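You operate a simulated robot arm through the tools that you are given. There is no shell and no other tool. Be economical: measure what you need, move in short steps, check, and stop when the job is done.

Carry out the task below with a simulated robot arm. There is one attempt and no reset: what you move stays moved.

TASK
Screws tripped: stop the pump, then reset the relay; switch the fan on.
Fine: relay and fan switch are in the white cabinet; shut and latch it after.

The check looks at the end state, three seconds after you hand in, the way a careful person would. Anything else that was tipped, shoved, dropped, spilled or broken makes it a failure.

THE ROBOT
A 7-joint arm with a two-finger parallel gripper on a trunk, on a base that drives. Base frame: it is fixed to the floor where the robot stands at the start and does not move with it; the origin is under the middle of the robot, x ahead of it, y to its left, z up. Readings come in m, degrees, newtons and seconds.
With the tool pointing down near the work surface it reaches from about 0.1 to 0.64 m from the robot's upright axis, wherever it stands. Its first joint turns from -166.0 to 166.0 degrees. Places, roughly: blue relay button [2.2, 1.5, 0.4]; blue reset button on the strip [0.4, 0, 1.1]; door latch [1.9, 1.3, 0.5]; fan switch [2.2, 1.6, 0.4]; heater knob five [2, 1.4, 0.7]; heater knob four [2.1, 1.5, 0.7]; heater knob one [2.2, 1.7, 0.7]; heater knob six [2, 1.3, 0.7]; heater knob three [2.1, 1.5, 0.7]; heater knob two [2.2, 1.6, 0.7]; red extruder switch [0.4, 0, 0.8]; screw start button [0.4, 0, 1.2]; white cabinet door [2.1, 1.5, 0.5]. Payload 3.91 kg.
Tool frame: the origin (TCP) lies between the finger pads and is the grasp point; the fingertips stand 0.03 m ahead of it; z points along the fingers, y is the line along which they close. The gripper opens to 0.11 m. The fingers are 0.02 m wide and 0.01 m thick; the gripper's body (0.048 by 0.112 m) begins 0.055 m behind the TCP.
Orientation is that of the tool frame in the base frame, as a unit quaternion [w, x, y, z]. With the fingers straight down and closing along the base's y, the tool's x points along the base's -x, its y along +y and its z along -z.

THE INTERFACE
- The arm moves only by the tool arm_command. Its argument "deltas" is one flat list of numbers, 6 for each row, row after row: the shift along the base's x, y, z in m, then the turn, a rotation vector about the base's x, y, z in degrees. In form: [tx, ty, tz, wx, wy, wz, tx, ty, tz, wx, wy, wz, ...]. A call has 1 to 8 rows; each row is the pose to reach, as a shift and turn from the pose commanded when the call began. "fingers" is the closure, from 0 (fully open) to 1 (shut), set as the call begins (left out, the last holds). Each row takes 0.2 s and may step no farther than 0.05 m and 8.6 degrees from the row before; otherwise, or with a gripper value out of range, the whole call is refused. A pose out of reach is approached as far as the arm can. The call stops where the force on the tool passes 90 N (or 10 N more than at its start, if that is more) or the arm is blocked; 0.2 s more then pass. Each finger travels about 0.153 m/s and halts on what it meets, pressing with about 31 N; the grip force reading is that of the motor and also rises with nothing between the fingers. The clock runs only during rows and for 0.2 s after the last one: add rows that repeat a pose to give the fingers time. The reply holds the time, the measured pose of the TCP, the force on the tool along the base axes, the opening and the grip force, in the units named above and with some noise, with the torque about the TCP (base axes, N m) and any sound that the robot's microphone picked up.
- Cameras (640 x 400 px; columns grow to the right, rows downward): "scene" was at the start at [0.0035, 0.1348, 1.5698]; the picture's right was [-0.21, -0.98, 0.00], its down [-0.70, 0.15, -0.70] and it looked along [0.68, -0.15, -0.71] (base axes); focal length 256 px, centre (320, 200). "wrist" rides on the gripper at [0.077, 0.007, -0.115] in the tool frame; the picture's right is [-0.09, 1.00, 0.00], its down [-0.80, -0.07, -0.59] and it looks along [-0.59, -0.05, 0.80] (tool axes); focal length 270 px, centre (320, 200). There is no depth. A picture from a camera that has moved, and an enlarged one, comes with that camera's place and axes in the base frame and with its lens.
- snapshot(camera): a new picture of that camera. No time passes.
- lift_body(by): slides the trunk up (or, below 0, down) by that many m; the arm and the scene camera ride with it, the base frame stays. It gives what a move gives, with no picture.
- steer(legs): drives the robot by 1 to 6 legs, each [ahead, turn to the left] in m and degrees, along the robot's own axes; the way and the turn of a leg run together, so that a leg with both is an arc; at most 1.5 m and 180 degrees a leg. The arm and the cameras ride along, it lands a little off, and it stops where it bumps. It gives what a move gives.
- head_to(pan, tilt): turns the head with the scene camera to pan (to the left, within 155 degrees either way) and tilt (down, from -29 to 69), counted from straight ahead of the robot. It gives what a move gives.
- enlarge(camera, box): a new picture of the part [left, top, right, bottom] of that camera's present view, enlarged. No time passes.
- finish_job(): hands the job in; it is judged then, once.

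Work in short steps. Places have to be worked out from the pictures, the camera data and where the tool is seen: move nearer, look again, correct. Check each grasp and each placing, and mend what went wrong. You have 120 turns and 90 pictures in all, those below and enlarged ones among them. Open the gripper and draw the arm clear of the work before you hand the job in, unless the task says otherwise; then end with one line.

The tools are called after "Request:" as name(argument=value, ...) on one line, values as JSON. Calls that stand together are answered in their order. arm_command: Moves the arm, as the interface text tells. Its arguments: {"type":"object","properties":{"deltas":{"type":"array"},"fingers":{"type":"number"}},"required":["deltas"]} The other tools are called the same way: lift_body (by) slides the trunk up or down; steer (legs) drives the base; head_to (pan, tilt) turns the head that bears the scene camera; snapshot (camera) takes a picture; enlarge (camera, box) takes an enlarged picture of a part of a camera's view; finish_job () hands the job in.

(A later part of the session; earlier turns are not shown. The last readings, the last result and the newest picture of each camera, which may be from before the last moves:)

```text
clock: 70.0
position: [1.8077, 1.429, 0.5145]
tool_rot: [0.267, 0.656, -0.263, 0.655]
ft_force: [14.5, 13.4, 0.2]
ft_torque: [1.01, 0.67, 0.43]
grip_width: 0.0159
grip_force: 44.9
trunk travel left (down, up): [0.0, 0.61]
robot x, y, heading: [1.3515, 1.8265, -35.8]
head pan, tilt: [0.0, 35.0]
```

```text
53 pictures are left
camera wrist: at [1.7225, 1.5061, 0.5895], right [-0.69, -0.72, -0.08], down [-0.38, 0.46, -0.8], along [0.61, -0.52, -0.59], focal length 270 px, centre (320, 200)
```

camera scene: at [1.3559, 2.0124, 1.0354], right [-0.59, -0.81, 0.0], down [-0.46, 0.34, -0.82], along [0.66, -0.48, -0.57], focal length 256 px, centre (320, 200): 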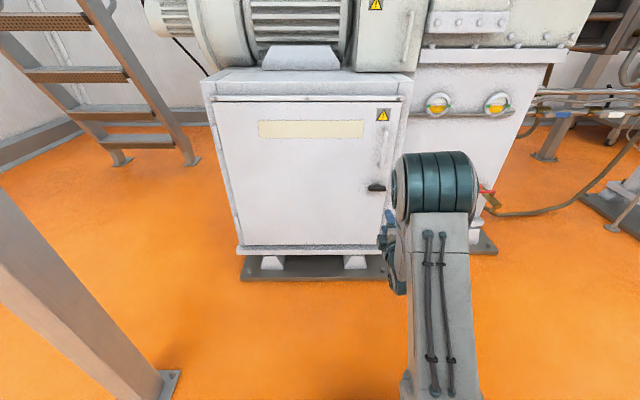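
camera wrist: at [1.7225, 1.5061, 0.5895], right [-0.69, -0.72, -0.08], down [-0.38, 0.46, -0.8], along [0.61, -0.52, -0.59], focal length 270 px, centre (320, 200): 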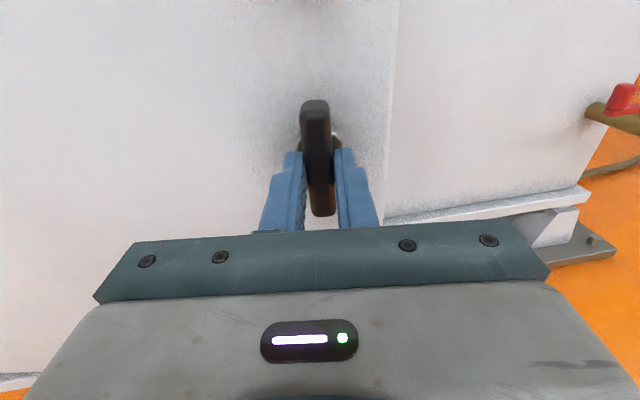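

The door follows. The side force suggests the hinge pin sits behind the latch plane, so I'll correct the arc and continue to about 18°.

Request:
arm_command(deltas=[-0.0026, 0.0199, 0, 0, 0, -1.5, -0.0111, 0.0313, 0, 0, 0, -3, -0.019, 0.0432, 0, 0, 0, -4.5, -0.0269, 0.055, 0, 0, 0, -6, -0.0341, 0.0672, 0, 0, 0, -7.5, -0.0414, 0.0795, 0, 0, 0, -9])

Request:
snapshot(camera="scene")

```text
clock: 71.4
position: [1.7624, 1.4949, 0.514]
tool_rot: [0.33, 0.627, -0.329, 0.625]
ft_force: [-55.2, -36.3, 7.3]
ft_torque: [0.2, -0.12, -0.64]
grip_width: 0.0167
grip_force: 44.4
out of reach, approached as far as the arm can: row 6
trunk travel left (down, up): [0.0, 0.61]
robot x, y, heading: [1.3536, 1.8237, -37.0]
head pan, tilt: [0.0, 35.0]
```

```text
52 pictures are left
camera scene: at [1.4511, 1.939, 1.0361], right [-0.6, -0.8, 0.0], down [-0.46, 0.35, -0.82], along [0.66, -0.49, -0.57], focal length 256 px, centre (320, 200)
```

scene: 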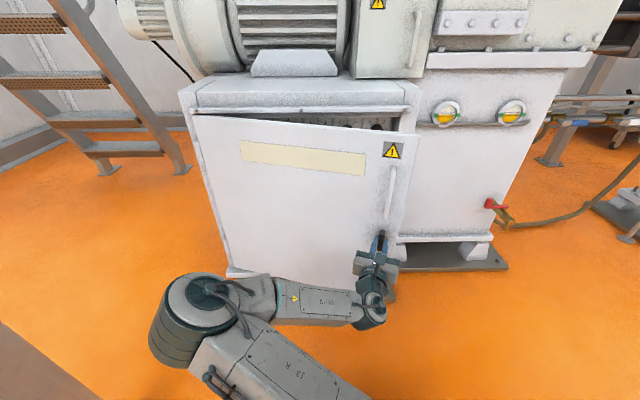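

The door is about 18° open, with the arm near its folded limit and some side load. I'll relieve the load, open the fingers and draw back along the tool axis.

Request:
arm_command(deltas=[-0.004, -0.006, 0, 0, 0, 0, -0.004, -0.006, 0, 0, 0, 0])

Request:
arm_command(deltas=[0, 0, 0, 0, 0, 0, 0, 0, 0, 0, 0, 0], fingers=0.6)

Request:
steer(legs=[[-0.25, 0]])

Request:
snapshot(camera="scene")

Request:
snapshot(camera="wrist")

```text
clock: 72.0
position: [1.7646, 1.4913, 0.5134]
tool_rot: [0.326, 0.628, -0.324, 0.628]
ft_force: [-41.7, -27.8, 15.5]
ft_torque: [0.09, -0.05, -0.32]
grip_width: 0.0167
grip_force: 44.9
trunk travel left (down, up): [0.0, 0.61]
robot x, y, heading: [1.3577, 1.8259, -36.6]
head pan, tilt: [0.0, 35.0]
```

```text
clock: 72.6
position: [1.7718, 1.4946, 0.5111]
tool_rot: [0.32, 0.632, -0.318, 0.63]
ft_force: [-0.4, -0.2, -0.4]
ft_torque: [0.02, 0.0, 0.01]
grip_width: 0.044
grip_force: 0.1
trunk travel left (down, up): [0.0, 0.61]
robot x, y, heading: [1.3557, 1.8273, -35.6]
head pan, tilt: [0.0, 35.0]
```

```text
clock: 74.4
position: [1.5705, 1.6387, 0.5123]
tool_rot: [0.322, 0.631, -0.32, 0.629]
ft_force: [-0.3, -0.3, 0.1]
ft_torque: [-0.02, -0.03, 0.0]
grip_width: 0.0441
grip_force: 0.1
trunk travel left (down, up): [0.0, 0.61]
robot x, y, heading: [1.1541, 1.9662, -35.8]
head pan, tilt: [0.0, 35.0]
```

```text
51 pictures are left
camera scene: at [1.2523, 2.0888, 1.0354], right [-0.59, -0.81, 0.0], down [-0.46, 0.34, -0.82], along [0.66, -0.48, -0.57], focal length 256 px, centre (320, 200)
```

scene: 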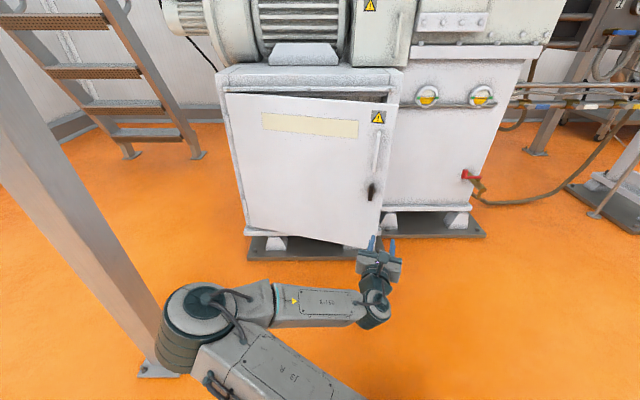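

```text
50 pictures are left
camera wrist: at [1.4976, 1.7295, 0.5878], right [-0.81, -0.59, -0.08], down [-0.3, 0.52, -0.8], along [0.51, -0.62, -0.59], focal length 270 px, centre (320, 200)
```

wrist: 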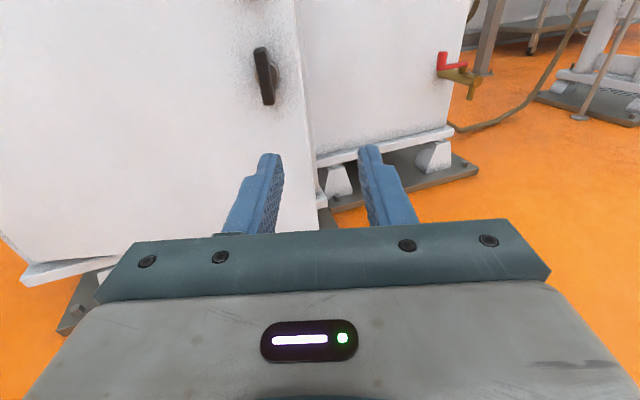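

The latch is now vertical and the door about 17° ajar. I'll close the fingers and yaw the tool to heading about +10° at the right of the door edge, so I can hook the edge from inside.

Request:
arm_command(deltas=[0, -0.021, 0, 0, 0, 8, 0, -0.042, 0, 0, 0, 16, 0, -0.064, 0, 0, 0, 24, 0, -0.085, 0, 0, 0, 32, 0, -0.106, 0, 0, 0, 40, 0, -0.128, 0, 0, 0, 48, 0, -0.149, 0, 0, 0, 56, 0, -0.17, 0, 0, 0, 64, 0], fingers=1)

```text
refused: deltas must be a list of 6 to 48 entries
```

Request:
arm_command(deltas=[0, -0.021, 0, 0, 0, 8, 0, -0.042, 0, 0, 0, 16, 0, -0.064, 0, 0, 0, 24, 0, -0.085, 0, 0, 0, 32, 0, -0.106, 0, 0, 0, 40, 0, -0.128, 0, 0, 0, 48, 0, -0.149, 0, 0, 0, 56, 0, -0.17, 0, 0, 0, 64], fingers=1)

Request:
snapshot(camera="wrist")

Request:
snapshot(camera="scene")

```text
clock: 76.2
position: [1.5691, 1.4695, 0.5123]
tool_rot: [-0.06, 0.704, 0.065, 0.704]
ft_force: [-0.4, -1.2, -0.4]
ft_torque: [0.02, 0.0, -0.03]
grip_width: 0.0001
grip_force: 30.9
trunk travel left (down, up): [0.0, 0.61]
robot x, y, heading: [1.1551, 1.9705, -36.0]
head pan, tilt: [0.0, 35.0]
```

```text
49 pictures are left
camera wrist: at [1.4582, 1.4446, 0.5883], right [0.18, -0.98, -0.08], down [-0.6, -0.04, -0.8], along [0.78, 0.19, -0.59], focal length 270 px, centre (320, 200)
```

wrist: 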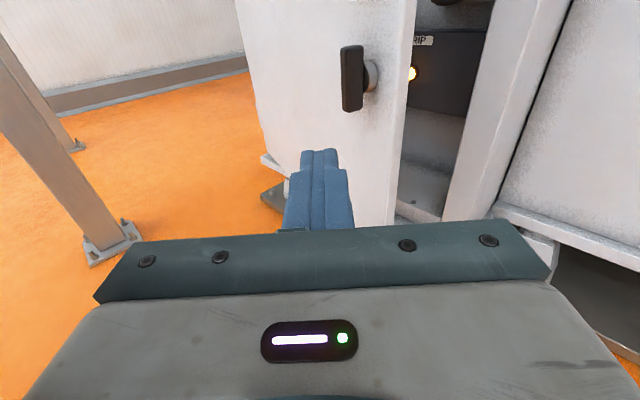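

```text
48 pictures are left
camera scene: at [1.2523, 2.0888, 1.0354], right [-0.59, -0.81, 0.0], down [-0.46, 0.34, -0.82], along [0.66, -0.48, -0.57], focal length 256 px, centre (320, 200)
```

scene: 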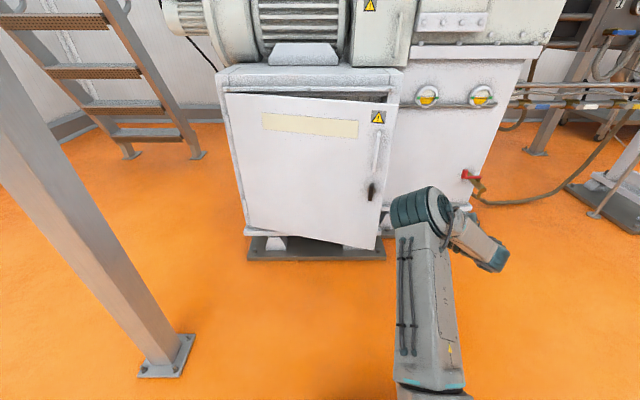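

The door edge is at about (1.769, 1.416), as predicted, and the finger line passes about 2.5 cm to its right. I'll drive 0.17 m forward so the fingers can enter the gap.

Request:
steer(legs=[[0.17, 0]])

Request:
snapshot(camera="wrist")

```text
clock: 77.7
position: [1.7082, 1.3704, 0.5124]
tool_rot: [-0.059, 0.705, 0.063, 0.704]
ft_force: [-0.5, 0.5, -0.8]
ft_torque: [-0.01, -0.02, 0.01]
grip_width: 0.0
grip_force: 30.7
trunk travel left (down, up): [0.0, 0.61]
robot x, y, heading: [1.2941, 1.871, -36.0]
head pan, tilt: [0.0, 35.0]
```

```text
47 pictures are left
camera wrist: at [1.5959, 1.3451, 0.5879], right [0.17, -0.98, -0.08], down [-0.6, -0.04, -0.8], along [0.78, 0.19, -0.59], focal length 270 px, centre (320, 200)
```

wrist: 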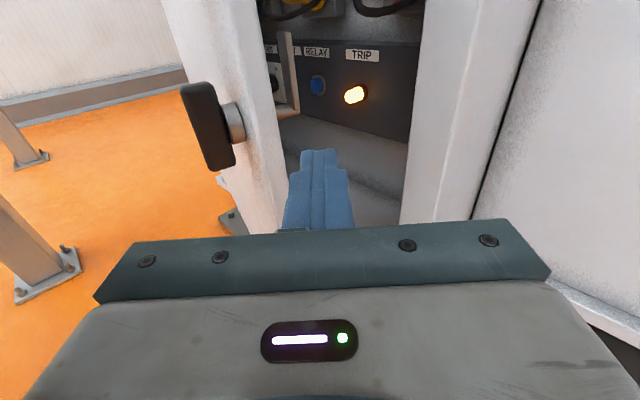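

Through the gap I can see the blue RELAY button and the lit TRIP lamp. I'll insert the fingers about 8.5 cm, then move left against the inner face of the door.

Request:
arm_command(deltas=[0.028, 0.005, 0, 0, 0, 0, 0.056, 0.01, 0, 0, 0, 0, 0.084, 0.015, 0, 0, 0, 0, 0.08, 0.035, 0, 0, 0, 0])

Request:
snapshot(camera="wrist")

```text
clock: 78.7
position: [1.7843, 1.4004, 0.5124]
tool_rot: [-0.056, 0.705, 0.061, 0.704]
ft_force: [-14.4, -13.2, -0.1]
ft_torque: [0.05, -0.07, -0.19]
grip_width: 0.0
grip_force: 31.4
trunk travel left (down, up): [0.0, 0.61]
robot x, y, heading: [1.2905, 1.8699, -36.5]
head pan, tilt: [0.0, 35.0]
```

```text
46 pictures are left
camera wrist: at [1.6723, 1.3766, 0.5882], right [0.16, -0.98, -0.08], down [-0.6, -0.03, -0.8], along [0.78, 0.18, -0.59], focal length 270 px, centre (320, 200)
```

wrist: 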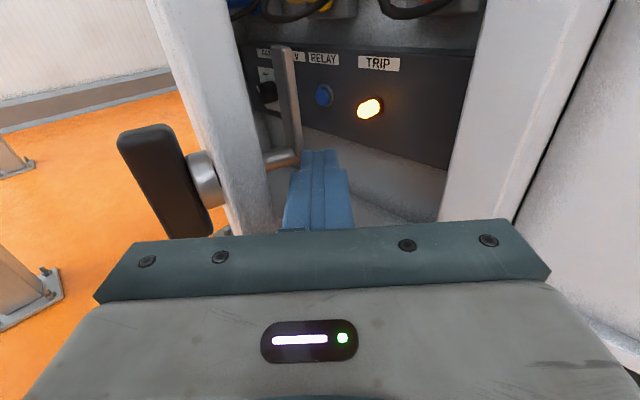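

The fingertips met the latch's inner cam, which points upward. I'll move right, go down 9 cm, and push on the plain inner face instead.

Request:
arm_command(deltas=[0.002, -0.025, 0, 0, 0, 0, 0.002, -0.025, -0.045, 0, 0, 0, 0.002, -0.025, -0.09, 0, 0, 0, 0, 0, -0.09, 0, 0, 0, -0.004, 0.02, -0.09, 0, 0, 0])

Request:
snapshot(camera="wrist")

```text
clock: 79.9
position: [1.7829, 1.4255, 0.422]
tool_rot: [-0.06, 0.704, 0.064, 0.704]
ft_force: [0.1, -0.5, -0.6]
ft_torque: [0.0, -0.02, -0.01]
grip_width: 0.0
grip_force: 31.1
trunk travel left (down, up): [0.0, 0.61]
robot x, y, heading: [1.2909, 1.8743, -35.9]
head pan, tilt: [0.0, 35.0]
```

```text
45 pictures are left
camera wrist: at [1.6721, 1.4006, 0.4976], right [0.17, -0.98, -0.08], down [-0.6, -0.04, -0.8], along [0.78, 0.19, -0.59], focal length 270 px, centre (320, 200)
```

wrist: 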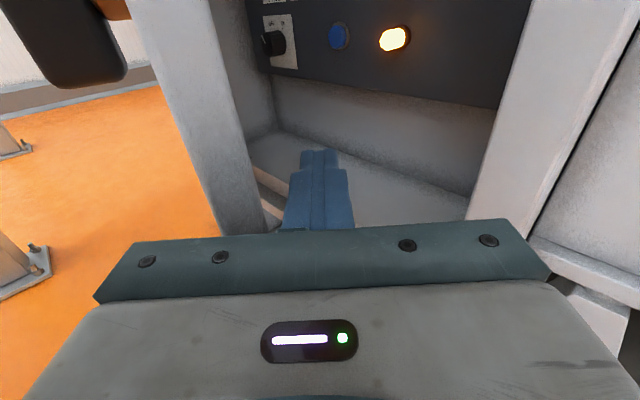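

Now below the cam and just inside the edge. I'll sweep left into contact, then along the hinge arc (hinge about (2.234, 1.764)), turning with the door.

Request:
arm_command(deltas=[-0.0035, 0.0197, 0, 0, 0, 0, -0.0246, 0.0522, 0, 0, 0, -4, -0.0435, 0.0861, 0, 0, 0, -8, -0.0599, 0.1212, 0, 0, 0, -12, -0.0738, 0.1573, 0, 0, 0, -16, -0.0851, 0.1943, 0, 0, 0, -20])

Request:
snapshot(camera="wrist")

Request:
snapshot(camera="scene")

```text
clock: 81.3
position: [1.6926, 1.5996, 0.4284]
tool_rot: [0.071, 0.702, -0.07, 0.705]
ft_force: [-28.4, -34.5, 7.4]
ft_torque: [-0.2, 0.61, 1.85]
grip_width: 0.0001
grip_force: 30.9
out of reach, approached as far as the arm can: row 6
trunk travel left (down, up): [0.0, 0.61]
robot x, y, heading: [1.2918, 1.8697, -37.0]
head pan, tilt: [0.0, 35.0]
```

```text
44 pictures are left
camera wrist: at [1.58, 1.6179, 0.5029], right [-0.2, -0.98, -0.09], down [-0.56, 0.19, -0.8], along [0.8, -0.11, -0.59], focal length 270 px, centre (320, 200)
```

wrist: 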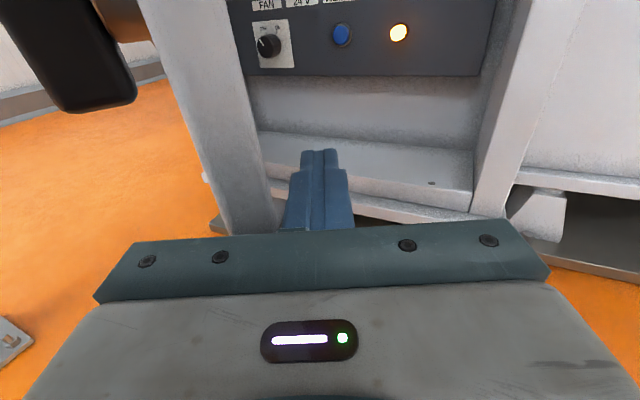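

```text
43 pictures are left
camera scene: at [1.3703, 1.9689, 1.0415], right [-0.6, -0.8, -0.03], down [-0.44, 0.36, -0.82], along [0.67, -0.48, -0.57], focal length 256 px, centre (320, 200)
```

scene: 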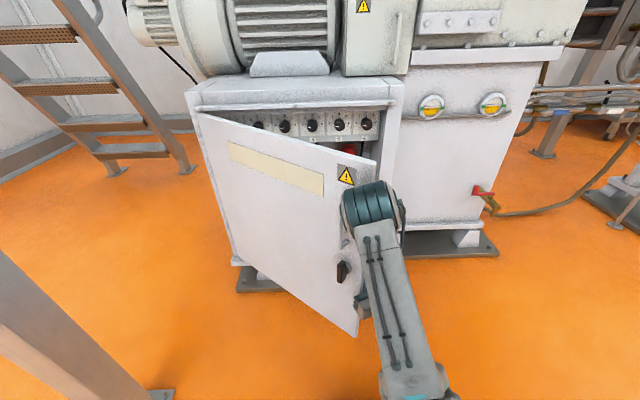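

The door is about 37° open and the arm is at its folded limit. I'll move the fingers well to the right, clear of the edge, then back the robot up 0.17 m for more room.

Request:
arm_command(deltas=[-0.003, -0.04, 0, 0, 0, 0, -0.008, -0.085, 0, 0, 0, 0, -0.015, -0.13, 0, 0, 0, 0])

Request:
steer(legs=[[-0.17, 0]])

Request:
snapshot(camera="wrist")

Request:
snapshot(camera="scene")

```text
clock: 82.1
position: [1.6949, 1.4868, 0.4187]
tool_rot: [0.06, 0.706, -0.057, 0.703]
ft_force: [-0.3, 0.0, -0.1]
ft_torque: [0.02, 0.03, 0.06]
grip_width: 0.0002
grip_force: 30.5
trunk travel left (down, up): [0.0, 0.61]
robot x, y, heading: [1.2891, 1.8711, -35.5]
head pan, tilt: [0.0, 35.0]
```

```text
clock: 83.5
position: [1.5503, 1.5842, 0.4208]
tool_rot: [0.063, 0.705, -0.059, 0.704]
ft_force: [0.5, 0.2, -0.4]
ft_torque: [-0.01, 0.0, -0.01]
grip_width: 0.0001
grip_force: 31.2
trunk travel left (down, up): [0.0, 0.61]
robot x, y, heading: [1.15, 1.9711, -35.9]
head pan, tilt: [0.0, 35.0]
```

```text
42 pictures are left
camera wrist: at [1.4372, 1.599, 0.4968], right [-0.17, -0.98, -0.08], down [-0.57, 0.17, -0.8], along [0.8, -0.09, -0.59], focal length 270 px, centre (320, 200)
```

wrist: 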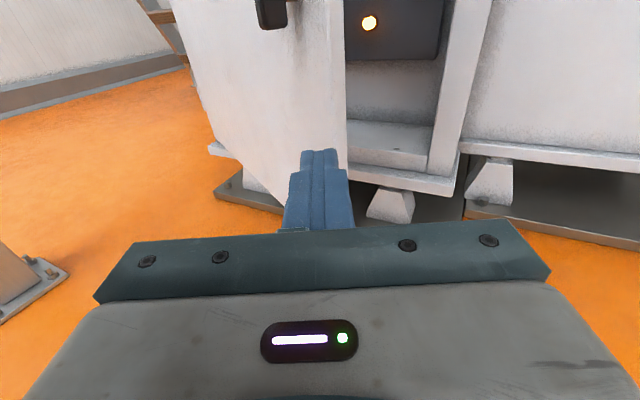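

```text
41 pictures are left
camera scene: at [1.2501, 2.09, 1.0354], right [-0.59, -0.81, 0.0], down [-0.47, 0.34, -0.82], along [0.66, -0.48, -0.57], focal length 256 px, centre (320, 200)
```

scene: 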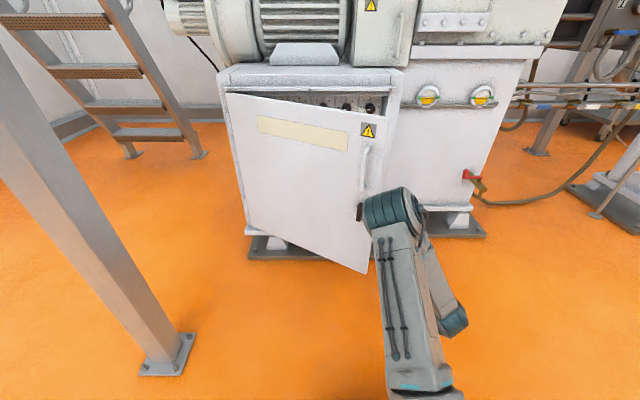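

The door sits at about 31° with its edge near (1.703, 1.535). I'll re-enter to the right of the edge and come left into contact, this time with the robot farther back.

Request:
arm_command(deltas=[0.035, -0.033, 0, 0, 0, 0, 0.07, -0.066, 0, 0, 0, 0, 0.118, -0.074, 0, 0, 0, 0, 0.166, -0.082, 0, 0, 0, 0, 0.17, -0.06, 0, 0, 0, 0])

Request:
snapshot(camera="wrist")

```text
clock: 84.8
position: [1.7217, 1.5232, 0.422]
tool_rot: [0.063, 0.705, -0.06, 0.704]
ft_force: [-0.5, -0.7, 1.8]
ft_torque: [0.02, -0.04, 0.0]
grip_width: 0.0
grip_force: 31.1
trunk travel left (down, up): [0.0, 0.61]
robot x, y, heading: [1.149, 1.9753, -35.6]
head pan, tilt: [0.0, 35.0]
```

```text
40 pictures are left
camera wrist: at [1.6078, 1.5394, 0.4971], right [-0.17, -0.98, -0.08], down [-0.57, 0.17, -0.8], along [0.8, -0.09, -0.59], focal length 270 px, centre (320, 200)
```

wrist: 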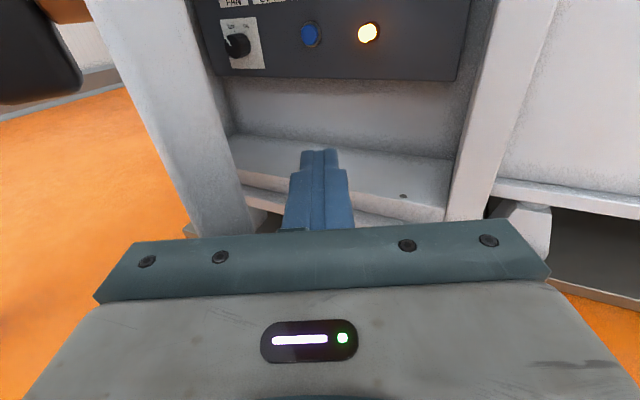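

Request:
arm_command(deltas=[0.004, 0.02, 0, 0, 0, 0, -0.0099, 0.0558, 0, 0, 0, -4, -0.0216, 0.0926, 0, 0, 0, -8, -0.0305, 0.1302, 0, 0, 0, -12, -0.0369, 0.1684, 0, 0, 0, -16, -0.0407, 0.2068, 0, 0, 0, -20, -0.0417, 0.2455, 0, 0, 0, -24, -0.04, 0.2842, 0, 0, 0, -28])

Request:
snapshot(camera="wrist")

Request:
snapshot(camera="scene")

```text
clock: 85.7
position: [1.6834, 1.6302, 0.4203]
tool_rot: [0.137, 0.697, -0.133, 0.691]
ft_force: [-15.6, -4.1, 4.7]
ft_torque: [0.26, -0.24, 0.96]
grip_width: 0.0002
grip_force: 31.0
trunk travel left (down, up): [0.0, 0.61]
robot x, y, heading: [1.1522, 1.9735, -37.0]
head pan, tilt: [0.0, 35.0]
stopped in row 4: the force on the tool passed its limit at 96 N (the readings are from after the stop); the commanded pose is now the measured one
```

```text
39 pictures are left
camera wrist: at [1.5757, 1.6692, 0.4975], right [-0.37, -0.92, -0.08], down [-0.53, 0.28, -0.8], along [0.76, -0.26, -0.6], focal length 270 px, centre (320, 200)
```

wrist: 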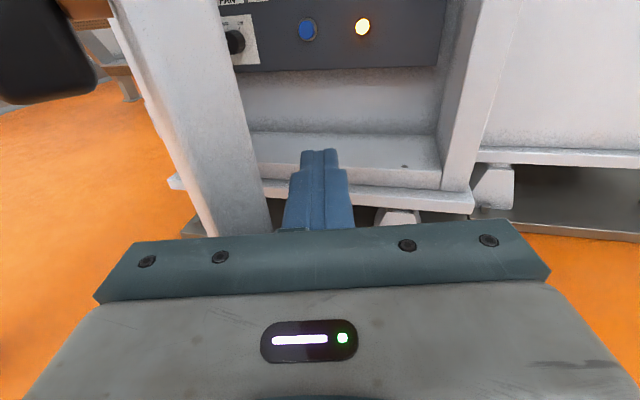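

```text
38 pictures are left
camera scene: at [1.2504, 2.0887, 1.0357], right [-0.6, -0.8, 0.0], down [-0.46, 0.34, -0.82], along [0.66, -0.49, -0.57], focal length 256 px, centre (320, 200)
```

scene: 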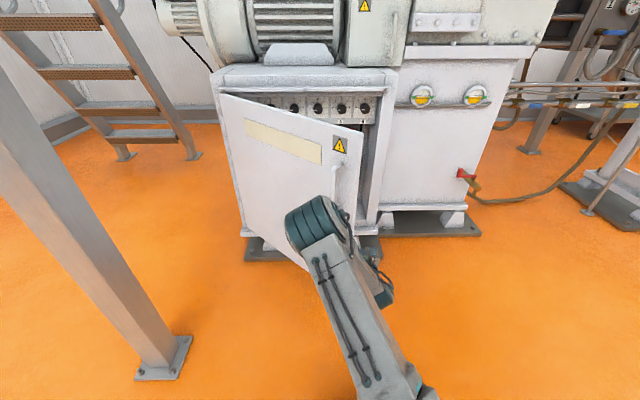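

The arm link is probably bearing on the outside of the door, since the arm comes from the left. I'll withdraw the fingers to the right, then move the robot to the right so the arm reaches in from that side.

Request:
arm_command(deltas=[-0.016, -0.04, 0, 0, 0, 0, -0.032, -0.08, 0, 0, 0, 0, -0.048, -0.12, 0, 0, 0, 0, -0.064, -0.158, 0, 0, 0, 0])

Request:
steer(legs=[[0, -75], [0.32, 0], [0, 92]])

Request:
head_to(pan=-10, tilt=35)

Request:
snapshot(camera="wrist")

Request:
snapshot(camera="scene")

```text
clock: 86.7
position: [1.6201, 1.474, 0.4189]
tool_rot: [0.136, 0.698, -0.131, 0.69]
ft_force: [0.2, 0.5, 0.0]
ft_torque: [-0.04, 0.0, -0.02]
grip_width: 0.0002
grip_force: 30.9
trunk travel left (down, up): [0.0, 0.61]
robot x, y, heading: [1.1526, 1.9725, -36.6]
head pan, tilt: [0.0, 35.0]
```

```text
clock: 96.0
position: [1.6246, 1.3316, 0.4187]
tool_rot: [0.034, 0.709, -0.029, 0.704]
ft_force: [-0.7, 0.4, -0.1]
ft_torque: [0.0, -0.06, -0.01]
grip_width: 0.0004
grip_force: 31.3
trunk travel left (down, up): [0.0, 0.61]
robot x, y, heading: [1.0344, 1.6798, -19.9]
head pan, tilt: [0.0, 35.0]
```

```text
clock: 96.7
position: [1.626, 1.3318, 0.4196]
tool_rot: [0.036, 0.71, -0.03, 0.703]
ft_force: [1.0, 1.2, 0.3]
ft_torque: [-0.04, 0.0, 0.01]
grip_width: 0.0
grip_force: 30.9
trunk travel left (down, up): [0.0, 0.61]
robot x, y, heading: [1.0386, 1.6767, -20.2]
head pan, tilt: [-10.0, 35.0]
```

```text
37 pictures are left
camera wrist: at [1.512, 1.337, 0.4959], right [-0.09, -0.99, -0.08], down [-0.59, 0.12, -0.8], along [0.8, -0.03, -0.6], focal length 270 px, centre (320, 200)
```

wrist: 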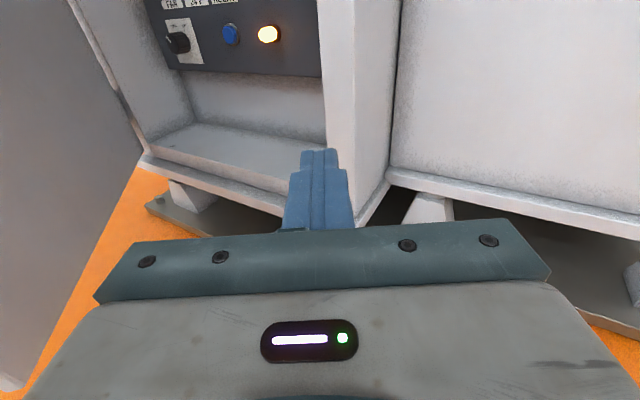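

```text
36 pictures are left
camera scene: at [1.0908, 1.8019, 1.0354], right [-0.5, -0.87, 0.0], down [-0.5, 0.29, -0.82], along [0.71, -0.41, -0.57], focal length 256 px, centre (320, 200)
```

scene: 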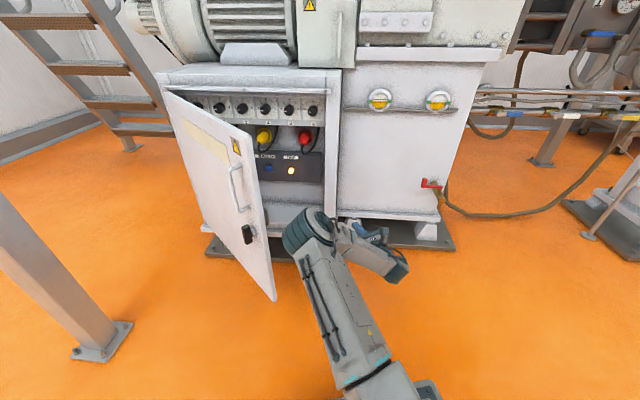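

The door is about 43° open and now lies to the left of the fingers. From here the edge path is almost straight along +y, so I'll bring the fingertips 6 cm past the edge and sweep +y.

Request:
arm_command(deltas=[0.036, 0.02, 0, 0, 0, 0, 0.071, 0.05, 0, 0, 0, 0, 0.071, 0.095, 0, 0, 0, 0, 0.071, 0.14, 0, 0, 0, 0, 0.071, 0.185, 0, 0, 0, 0, 0.071, 0.23, 0, 0, 0, -1, 0.071, 0.27, 0, 0, 0, -2])

Request:
snapshot(camera="wrist")

```text
clock: 98.3
position: [1.6943, 1.5986, 0.4196]
tool_rot: [0.05, 0.709, -0.044, 0.702]
ft_force: [-26.7, -6.0, -0.9]
ft_torque: [0.11, -0.66, 1.95]
grip_width: 0.0
grip_force: 31.2
trunk travel left (down, up): [0.0, 0.61]
robot x, y, heading: [1.0347, 1.6798, -20.1]
head pan, tilt: [-10.0, 35.0]
```

```text
35 pictures are left
camera wrist: at [1.5803, 1.6095, 0.4957], right [-0.13, -0.99, -0.08], down [-0.59, 0.14, -0.8], along [0.8, -0.06, -0.6], focal length 270 px, centre (320, 200)
```

wrist: 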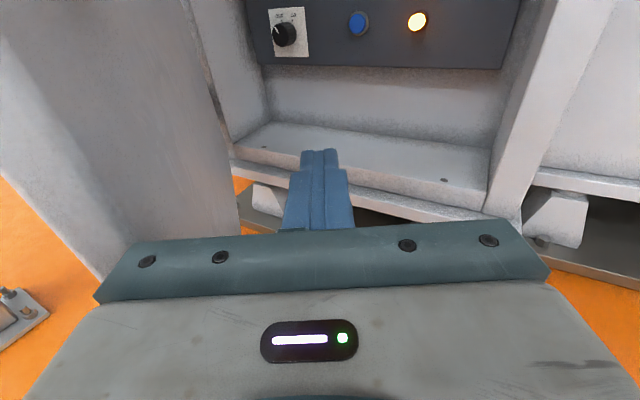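

The gripper body's corner is bearing on the door edge (force along -x). I'll back out 3 cm so only the fingers hook behind it, then continue +y.

Request:
arm_command(deltas=[-0.015, -0.01, 0, 0, 0, 0, -0.033, -0.01, 0, 0, 0, 0, -0.033, 0.02, 0, 0, 0, 0, -0.033, 0.06, 0, 0, 0, -1, -0.031, 0.1, 0, 0, 0, -3, -0.029, 0.14, 0, 0, 0, -5])

Request:
snapshot(camera="wrist")

Request:
snapshot(camera="scene")

```text
clock: 99.7
position: [1.6679, 1.7439, 0.4182]
tool_rot: [0.079, 0.707, -0.073, 0.699]
ft_force: [0.5, -0.3, -0.5]
ft_torque: [-0.01, -0.01, 0.02]
grip_width: 0.0
grip_force: 30.7
trunk travel left (down, up): [0.0, 0.61]
robot x, y, heading: [1.0314, 1.6796, -20.0]
head pan, tilt: [-10.0, 35.0]
```

```text
34 pictures are left
camera wrist: at [1.556, 1.7622, 0.4952], right [-0.21, -0.97, -0.08], down [-0.57, 0.19, -0.8], along [0.79, -0.12, -0.6], focal length 270 px, centre (320, 200)
```

wrist: 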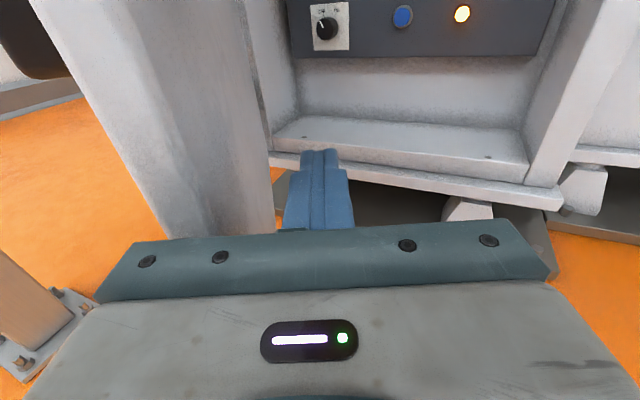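

```text
33 pictures are left
camera scene: at [1.0908, 1.802, 1.0354], right [-0.5, -0.87, 0.0], down [-0.5, 0.29, -0.82], along [0.71, -0.41, -0.57], focal length 256 px, centre (320, 200)
```

scene: 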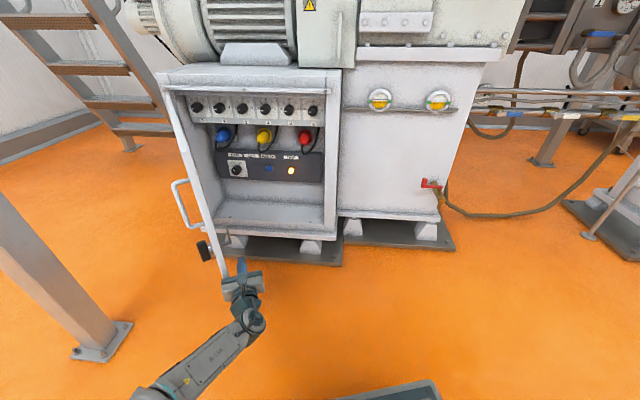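

The door is about 65° open. I'll keep sweeping toward about 90°.

Request:
arm_command(deltas=[0, 0.04, 0, 0, 0, -2, 0.002, 0.08, 0, 0, 0, -4, 0.006, 0.12, 0, 0, 0, -7, 0.012, 0.16, 0, 0, 0, -10, 0.02, 0.2, 0, 0, 0, -13, 0.03, 0.235, 0, 0, 0, -16, 0.045, 0.265, 0, 0, 0, -18])

Request:
snapshot(camera="scene")

```text
clock: 101.3
position: [1.7125, 2.0075, 0.4197]
tool_rot: [0.187, 0.686, -0.183, 0.679]
ft_force: [0.5, -0.2, 0.9]
ft_torque: [0.01, 0.02, -0.04]
grip_width: 0.0002
grip_force: 30.8
trunk travel left (down, up): [0.0, 0.61]
robot x, y, heading: [1.0333, 1.6765, -19.9]
head pan, tilt: [-10.0, 35.0]
```

```text
32 pictures are left
camera scene: at [1.0908, 1.8022, 1.0353], right [-0.5, -0.87, 0.0], down [-0.5, 0.29, -0.82], along [0.71, -0.41, -0.57], focal length 256 px, centre (320, 200)
```

scene: 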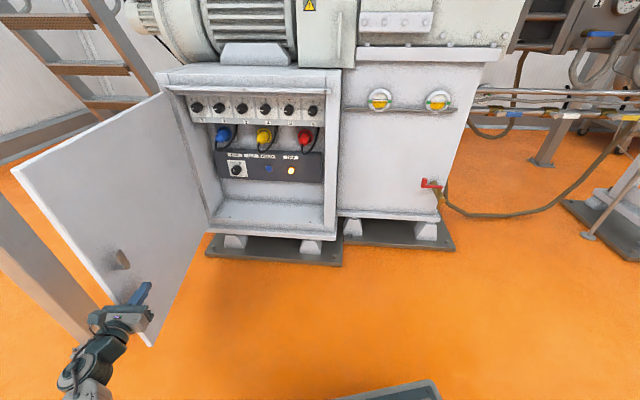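

The door is now open past 90°. I'll move the tool to the right, away from the door, and look closely at the relay panel.

Request:
arm_command(deltas=[-0.02, -0.045, 0, 0, 0, 0, -0.04, -0.09, 0, 0, 0, 0, -0.06, -0.135, 0, 0, 0, 0, -0.07, -0.18, 0, 0, 0, 0])

Request:
enlarge(camera="scene", box=[180, 90, 340, 200])

Request:
snapshot(camera="wrist")

```text
clock: 102.3
position: [1.6423, 1.8251, 0.4178]
tool_rot: [0.186, 0.686, -0.182, 0.679]
ft_force: [0.4, 0.4, 0.7]
ft_torque: [0.0, 0.02, 0.0]
grip_width: 0.0
grip_force: 30.8
trunk travel left (down, up): [0.0, 0.61]
robot x, y, heading: [1.0346, 1.6763, -20.4]
head pan, tilt: [-10.0, 35.0]
```

```text
3.64 times, centred on (260, 145) of scene
camera zoom: at [1.0908, 1.8021, 1.0354], right [-0.5, -0.87, 0.0], down [-0.5, 0.29, -0.82], along [0.71, -0.41, -0.57], focal length 932 px, centre (538, 400)
```

zoom: 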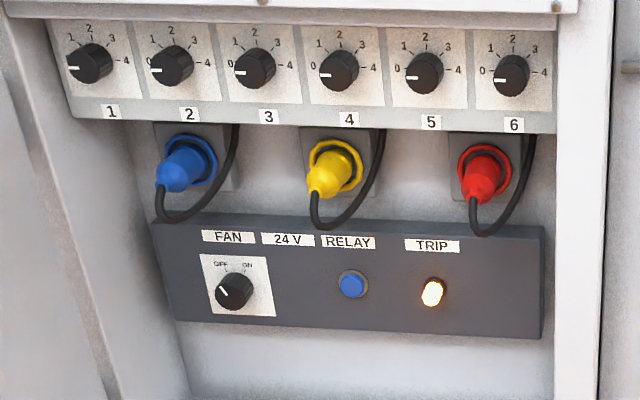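

```text
30 pictures are left
camera wrist: at [1.5409, 1.8787, 0.4949], right [-0.5, -0.86, -0.08], down [-0.49, 0.36, -0.8], along [0.71, -0.36, -0.6], focal length 270 px, centre (320, 200)
```

wrist: 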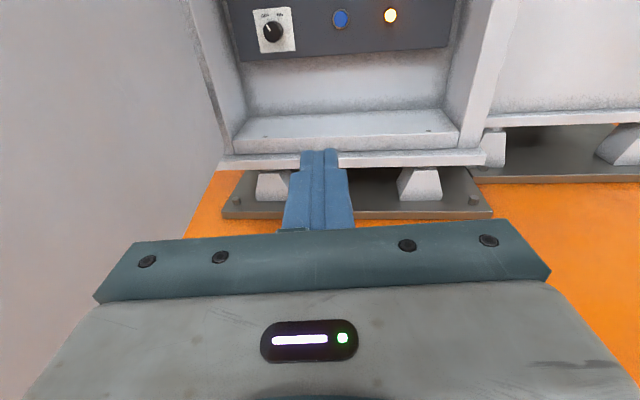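

The FAN knob is pointing to OFF, at about (2.256, 1.599, 0.44), and the RELAY button is at about (2.151, 1.471, 0.458). I'll centre the tool ahead of the robot, then drive around to face the open cabinet, keeping clear of the open door.

Request:
arm_command(deltas=[-0.016, -0.042, 0, 0, 0, 1.5, -0.032, -0.084, 0, 0, 0, 3, -0.048, -0.126, 0, 0, 0, 4.5, -0.064, -0.168, 0, 0, 0, 6, -0.08, -0.21, 0, 0, 0, 7.5, -0.096, -0.252, 0, 0, 0, 9, -0.105, -0.281, 0, 0, 0, 9.5])

Request:
steer(legs=[[0, -15.6], [-0.2, 0], [0, 90], [0.436, 0], [0, -90], [0.3, 0]])

Request:
head_to(pan=0, tilt=40)

Request:
snapshot(camera="scene")

Request:
snapshot(camera="wrist")

```text
clock: 103.9
position: [1.5454, 1.5642, 0.4231]
tool_rot: [0.099, 0.697, -0.138, 0.697]
ft_force: [0.4, -1.0, 0.8]
ft_torque: [0.02, -0.02, -0.02]
grip_width: 0.0
grip_force: 31.0
trunk travel left (down, up): [0.0, 0.61]
robot x, y, heading: [1.0341, 1.6746, -20.0]
head pan, tilt: [-10.0, 35.0]
```

```text
clock: 117.9
position: [1.8155, 1.7406, 0.4233]
tool_rot: [0.193, 0.672, -0.232, 0.676]
ft_force: [-0.6, 0.1, 0.3]
ft_torque: [0.0, 0.0, -0.04]
grip_width: 0.0
grip_force: 30.8
trunk travel left (down, up): [0.0, 0.61]
robot x, y, heading: [1.357, 1.984, -33.8]
head pan, tilt: [-10.0, 35.0]
stopped in leg 6: the robot was blocked; the commanded pose is now the measured one
```

```text
clock: 118.6
position: [1.8155, 1.7414, 0.4239]
tool_rot: [0.194, 0.672, -0.232, 0.676]
ft_force: [0.5, -0.2, -0.2]
ft_torque: [0.0, 0.0, 0.03]
grip_width: 0.0
grip_force: 31.0
trunk travel left (down, up): [0.0, 0.61]
robot x, y, heading: [1.3573, 1.9818, -34.0]
head pan, tilt: [0.0, 40.0]
```

```text
29 pictures are left
camera scene: at [1.4476, 2.1049, 1.0279], right [-0.56, -0.83, 0.0], down [-0.53, 0.36, -0.77], along [0.64, -0.43, -0.64], focal length 256 px, centre (320, 200)
```

scene: 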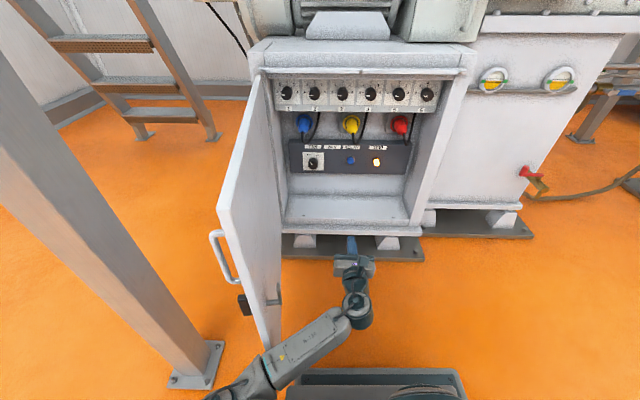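

```text
28 pictures are left
camera wrist: at [1.7161, 1.7976, 0.5], right [-0.57, -0.81, -0.14], down [-0.43, 0.44, -0.79], along [0.7, -0.39, -0.6], focal length 270 px, centre (320, 200)
```

wrist: 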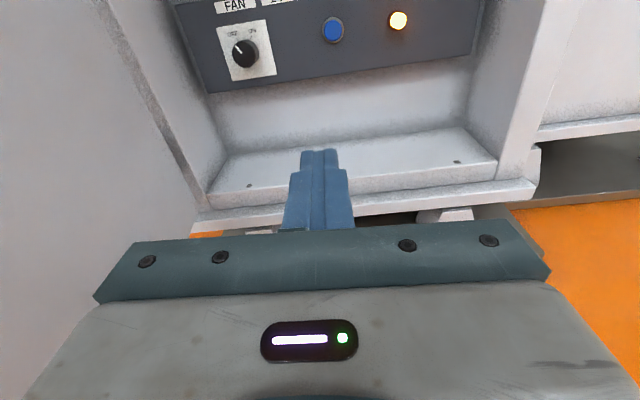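

The drive was blocked, because the bent elbow touches the open door's edge. I'll back off 6 cm, then roll the tool 87° (camera to the right), which straightens the arm as it did before.

Request:
steer(legs=[[-0.07, 0]])

Request:
arm_command(deltas=[0.012, -0.0085, 0.003, 6.47, -4.53, 0, 0.024, -0.017, 0.006, 12.94, -9.06, 0, 0.036, -0.025, 0.009, 19.4, -13.6, 0, 0.048, -0.034, 0.012, 25.9, -18.1, 0, 0.06, -0.042, 0.015, 32.35, -22.65, 0, 0.072, -0.05, 0.018, 38.8, -27.2, 0, 0.082, -0.0575, 0.02, 45.3, -31.7, 0, 0.082, -0.0575, 0.02, 51.8, -36.2, 0])

Request:
arm_command(deltas=[0, 0, 0.005, 6.47, -4.53, 0, 0, 0, 0.01, 12.94, -9.06, 0, 0, 0, 0.015, 19.4, -13.6, 0])

Request:
snapshot(camera="scene")

Request:
snapshot(camera="wrist")

```text
clock: 119.6
position: [1.7585, 1.7793, 0.4229]
tool_rot: [0.193, 0.672, -0.232, 0.676]
ft_force: [0.5, -0.5, -0.9]
ft_torque: [0.0, 0.0, 0.01]
grip_width: 0.0
grip_force: 31.3
trunk travel left (down, up): [0.0, 0.61]
robot x, y, heading: [1.2981, 2.0231, -33.9]
head pan, tilt: [0.0, 40.0]
```

```text
clock: 121.5
position: [1.7895, 1.7525, 0.4469]
tool_rot: [-0.188, 0.459, -0.542, 0.679]
ft_force: [-0.8, -0.7, 0.4]
ft_torque: [-0.03, -0.02, -0.01]
grip_width: 0.0
grip_force: 30.8
trunk travel left (down, up): [0.0, 0.61]
robot x, y, heading: [1.2569, 2.0481, -21.1]
head pan, tilt: [0.0, 40.0]
stopped in row 8: the arm was blocked; the commanded pose is now the measured one
```

```text
clock: 122.2
position: [1.8044, 1.7877, 0.4411]
tool_rot: [-0.341, 0.361, -0.612, 0.616]
ft_force: [0.1, -0.5, -0.1]
ft_torque: [0.01, 0.05, -0.02]
grip_width: 0.0
grip_force: 31.2
trunk travel left (down, up): [0.0, 0.61]
robot x, y, heading: [1.251, 2.0459, -18.6]
head pan, tilt: [0.0, 40.0]
```

```text
27 pictures are left
camera scene: at [1.3064, 2.1928, 1.0263], right [-0.32, -0.95, 0.01], down [-0.61, 0.2, -0.77], along [0.73, -0.25, -0.64], focal length 256 px, centre (320, 200)
```

scene: 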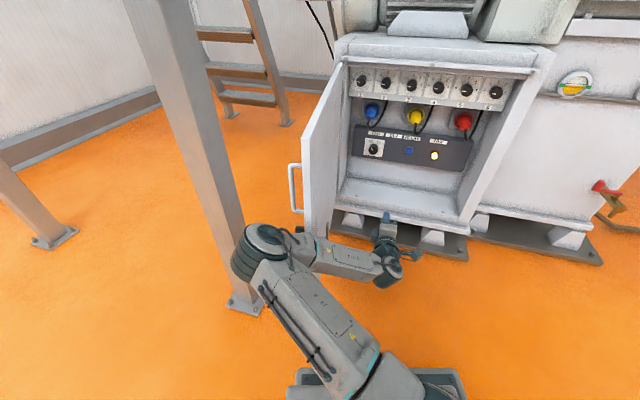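

```text
26 pictures are left
camera wrist: at [1.6669, 1.7813, 0.4367], right [0.02, 0.06, -1.0], down [-0.1, 0.99, 0.05], along [0.99, 0.1, 0.03], focal length 270 px, centre (320, 200)
```

wrist: 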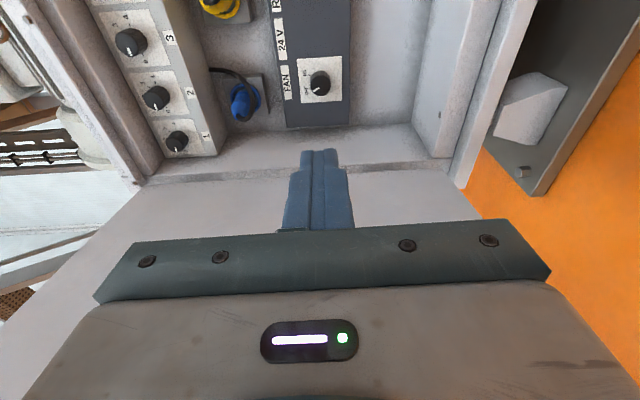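

The elbow leaned on the fixed stair post and the base yawed. Nothing has moved apart from the robot. I'll back straight away from the post, turn, and re-aim the tool slightly left of its bearing, which earlier kept the elbow tucked in.

Request:
steer(legs=[[-0.15, 0], [0, -16]])

Request:
arm_command(deltas=[0.008, 0.012, 0, 0, 0, 5, 0.016, 0.024, 0, 0, 0, 10, 0.024, 0.036, 0, 0, 0, 15, 0.032, 0.048, 0, 0, 0, 20, 0.04, 0.06, 0, 0, 0, 24])

Request:
snapshot(camera="scene")

```text
clock: 124.5
position: [1.5784, 1.6874, 0.4475]
tool_rot: [-0.249, 0.263, -0.656, 0.662]
ft_force: [-0.3, -0.4, -0.6]
ft_torque: [-0.02, 0.01, -0.02]
grip_width: 0.0002
grip_force: 30.8
trunk travel left (down, up): [0.0, 0.61]
robot x, y, heading: [1.1251, 2.0979, -38.5]
head pan, tilt: [0.0, 40.0]
```

```text
clock: 125.8
position: [1.6185, 1.7473, 0.4481]
tool_rot: [-0.382, 0.394, -0.586, 0.595]
ft_force: [0.4, -0.1, 0.1]
ft_torque: [0.0, 0.01, 0.02]
grip_width: 0.0
grip_force: 31.0
trunk travel left (down, up): [0.0, 0.61]
robot x, y, heading: [1.1214, 2.1033, -38.5]
head pan, tilt: [0.0, 40.0]
```

```text
25 pictures are left
camera scene: at [1.2232, 2.2143, 1.0278], right [-0.62, -0.78, 0.0], down [-0.5, 0.4, -0.77], along [0.6, -0.48, -0.64], focal length 256 px, centre (320, 200)
```

scene: 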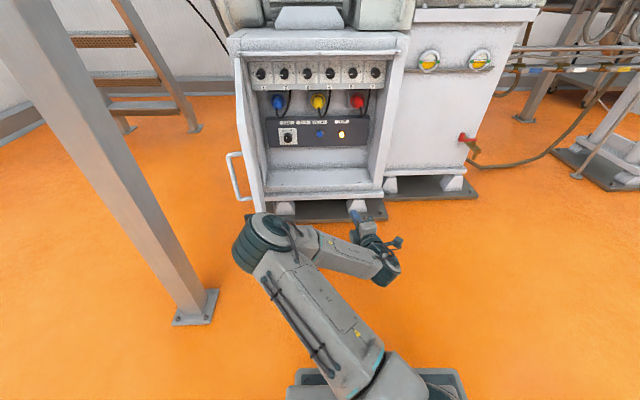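

The elbow still sits to the left. I'll extend the arm 10 cm and roll the tool halfway to neutral to see whether the elbow straightens.

Request:
arm_command(deltas=[0.02, -0.016, 0, 7.34, -3.17, 0, 0.04, -0.032, 0, 14.7, -6.34, 0, 0.06, -0.048, 0, 22, -9.5, 0, 0.078, -0.062, 0, 29.4, -12.7, 0, 0.078, -0.062, 0, 36.7, -15.8, 0, 0.078, -0.062, 0, 44, -19, 0])

Request:
snapshot(camera="scene")

```text
clock: 127.2
position: [1.6965, 1.6842, 0.4471]
tool_rot: [0.591, -0.121, 0.697, -0.388]
ft_force: [0.1, -1.4, 0.0]
ft_torque: [0.01, -0.01, -0.01]
grip_width: 0.0
grip_force: 31.5
trunk travel left (down, up): [0.0, 0.61]
robot x, y, heading: [1.126, 2.1013, -38.8]
head pan, tilt: [0.0, 40.0]
```

```text
24 pictures are left
camera scene: at [1.2233, 2.2143, 1.0278], right [-0.62, -0.78, 0.0], down [-0.5, 0.4, -0.77], along [0.6, -0.48, -0.64], focal length 256 px, centre (320, 200)
```

scene: 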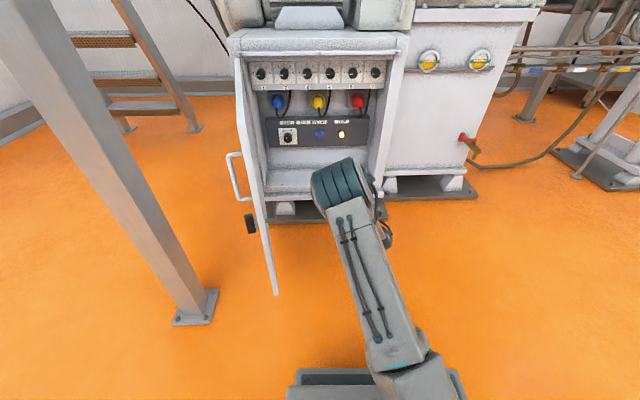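

The elbow is now up and centred. I'll drive 0.3 m toward the cabinet, then retract the tool 0.15 m while rolling it to neutral, and look.

Request:
steer(legs=[[0, 2.5], [0.3, 0]])

Request:
arm_command(deltas=[-0.024, 0.018, 0.005, 7.34, -3.17, 0, -0.048, 0.036, 0.01, 14.7, -6.34, 0, -0.072, 0.054, 0.01, 22, -9.5, 0, -0.096, 0.072, 0.01, 29.4, -12.7, 0, -0.12, 0.09, 0.01, 36.7, -15.8, 0])

Request:
snapshot(camera="scene")

Request:
snapshot(camera="wrist")

```text
clock: 129.6
position: [1.9572, 1.533, 0.4467]
tool_rot: [0.599, -0.137, 0.694, -0.375]
ft_force: [0.0, -0.1, -0.4]
ft_torque: [0.01, -0.03, -0.01]
grip_width: 0.0
grip_force: 30.8
trunk travel left (down, up): [0.0, 0.61]
robot x, y, heading: [1.3632, 1.9248, -36.1]
head pan, tilt: [0.0, 40.0]
```

```text
clock: 130.8
position: [1.8363, 1.6241, 0.4585]
tool_rot: [0.7, 0.11, 0.689, -0.153]
ft_force: [0.3, -0.2, -0.1]
ft_torque: [0.02, 0.01, -0.02]
grip_width: 0.0
grip_force: 30.6
trunk travel left (down, up): [0.0, 0.61]
robot x, y, heading: [1.3636, 1.9244, -36.3]
head pan, tilt: [0.0, 40.0]
```

```text
23 pictures are left
camera scene: at [1.4611, 2.041, 1.0278], right [-0.59, -0.81, 0.0], down [-0.52, 0.38, -0.77], along [0.62, -0.45, -0.64], focal length 256 px, centre (320, 200)
```

scene: 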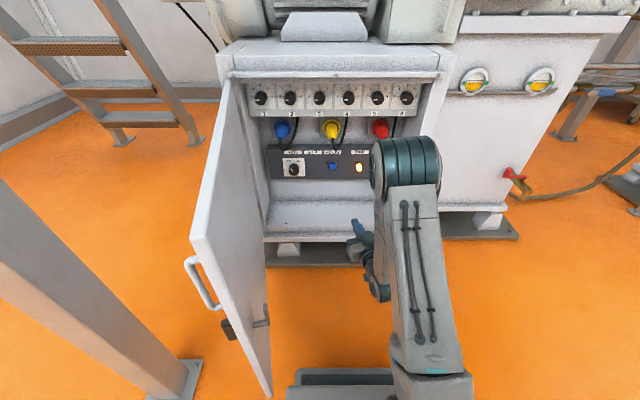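

```text
22 pictures are left
camera wrist: at [1.7335, 1.6681, 0.3764], right [0.36, 0.93, 0.03], down [-0.58, 0.2, 0.79], along [0.73, -0.31, 0.61], focal length 270 px, centre (320, 200)
```

wrist: 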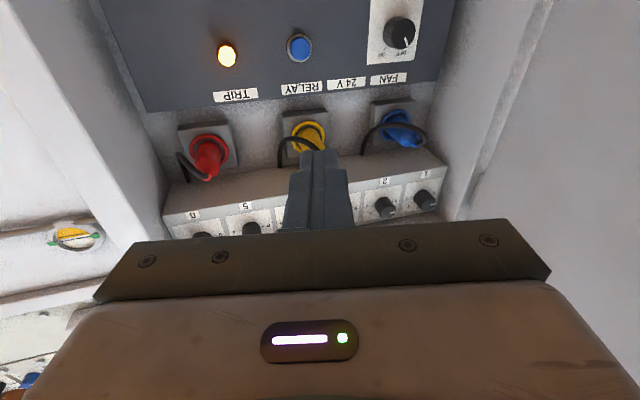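

Elbow is clear and the panel is well in view: relay at about (2.17, 1.46, 0.448), knob at about (2.262, 1.598, 0.437). I'll drive 0.17 m forward to bring the relay within reach.

Request:
steer(legs=[[0.17, 0]])

Request:
snapshot(camera="wrist")

```text
clock: 132.3
position: [1.9732, 1.5246, 0.4568]
tool_rot: [0.699, 0.11, 0.69, -0.153]
ft_force: [-0.2, -0.4, -0.7]
ft_torque: [0.02, 0.01, 0.01]
grip_width: 0.0
grip_force: 30.7
trunk travel left (down, up): [0.0, 0.61]
robot x, y, heading: [1.5063, 1.8273, -36.3]
head pan, tilt: [0.0, 40.0]
```

```text
21 pictures are left
camera wrist: at [1.8697, 1.5687, 0.3762], right [0.36, 0.93, 0.03], down [-0.58, 0.2, 0.79], along [0.73, -0.3, 0.61], focal length 270 px, centre (320, 200)
```

wrist: 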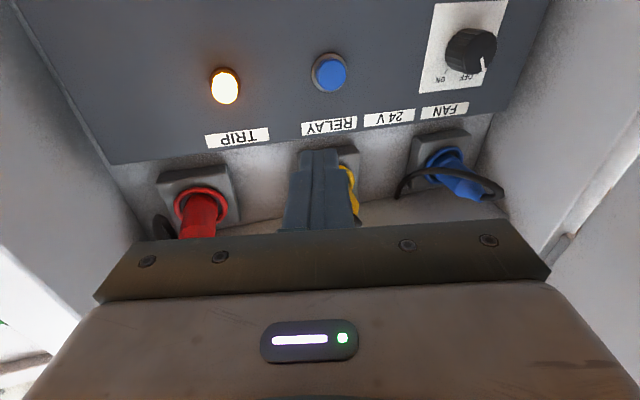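

Latest triangulation puts the relay at about (2.153, 1.469, 0.443). I'll move the closed fingertips to about 3 cm in front of it.

Request:
arm_command(deltas=[0.042, -0.012, -0.005, 0, 0, 0, 0.084, -0.024, -0.01, 0, 0, 0, 0.121, -0.034, -0.014, 0, 0, 0])

Request:
snapshot(camera="wrist")

```text
clock: 133.1
position: [2.0948, 1.4898, 0.4437]
tool_rot: [0.699, 0.11, 0.69, -0.153]
ft_force: [-0.4, 0.9, -0.6]
ft_torque: [0.01, 0.02, -0.01]
grip_width: 0.0002
grip_force: 31.3
trunk travel left (down, up): [0.0, 0.61]
robot x, y, heading: [1.5036, 1.8251, -36.3]
head pan, tilt: [0.0, 40.0]
```

```text
20 pictures are left
camera wrist: at [1.9916, 1.5343, 0.3628], right [0.36, 0.93, 0.03], down [-0.58, 0.2, 0.79], along [0.73, -0.3, 0.61], focal length 270 px, centre (320, 200)
```

wrist: 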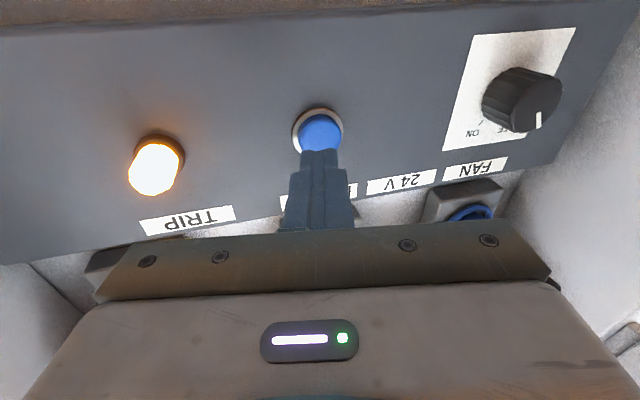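

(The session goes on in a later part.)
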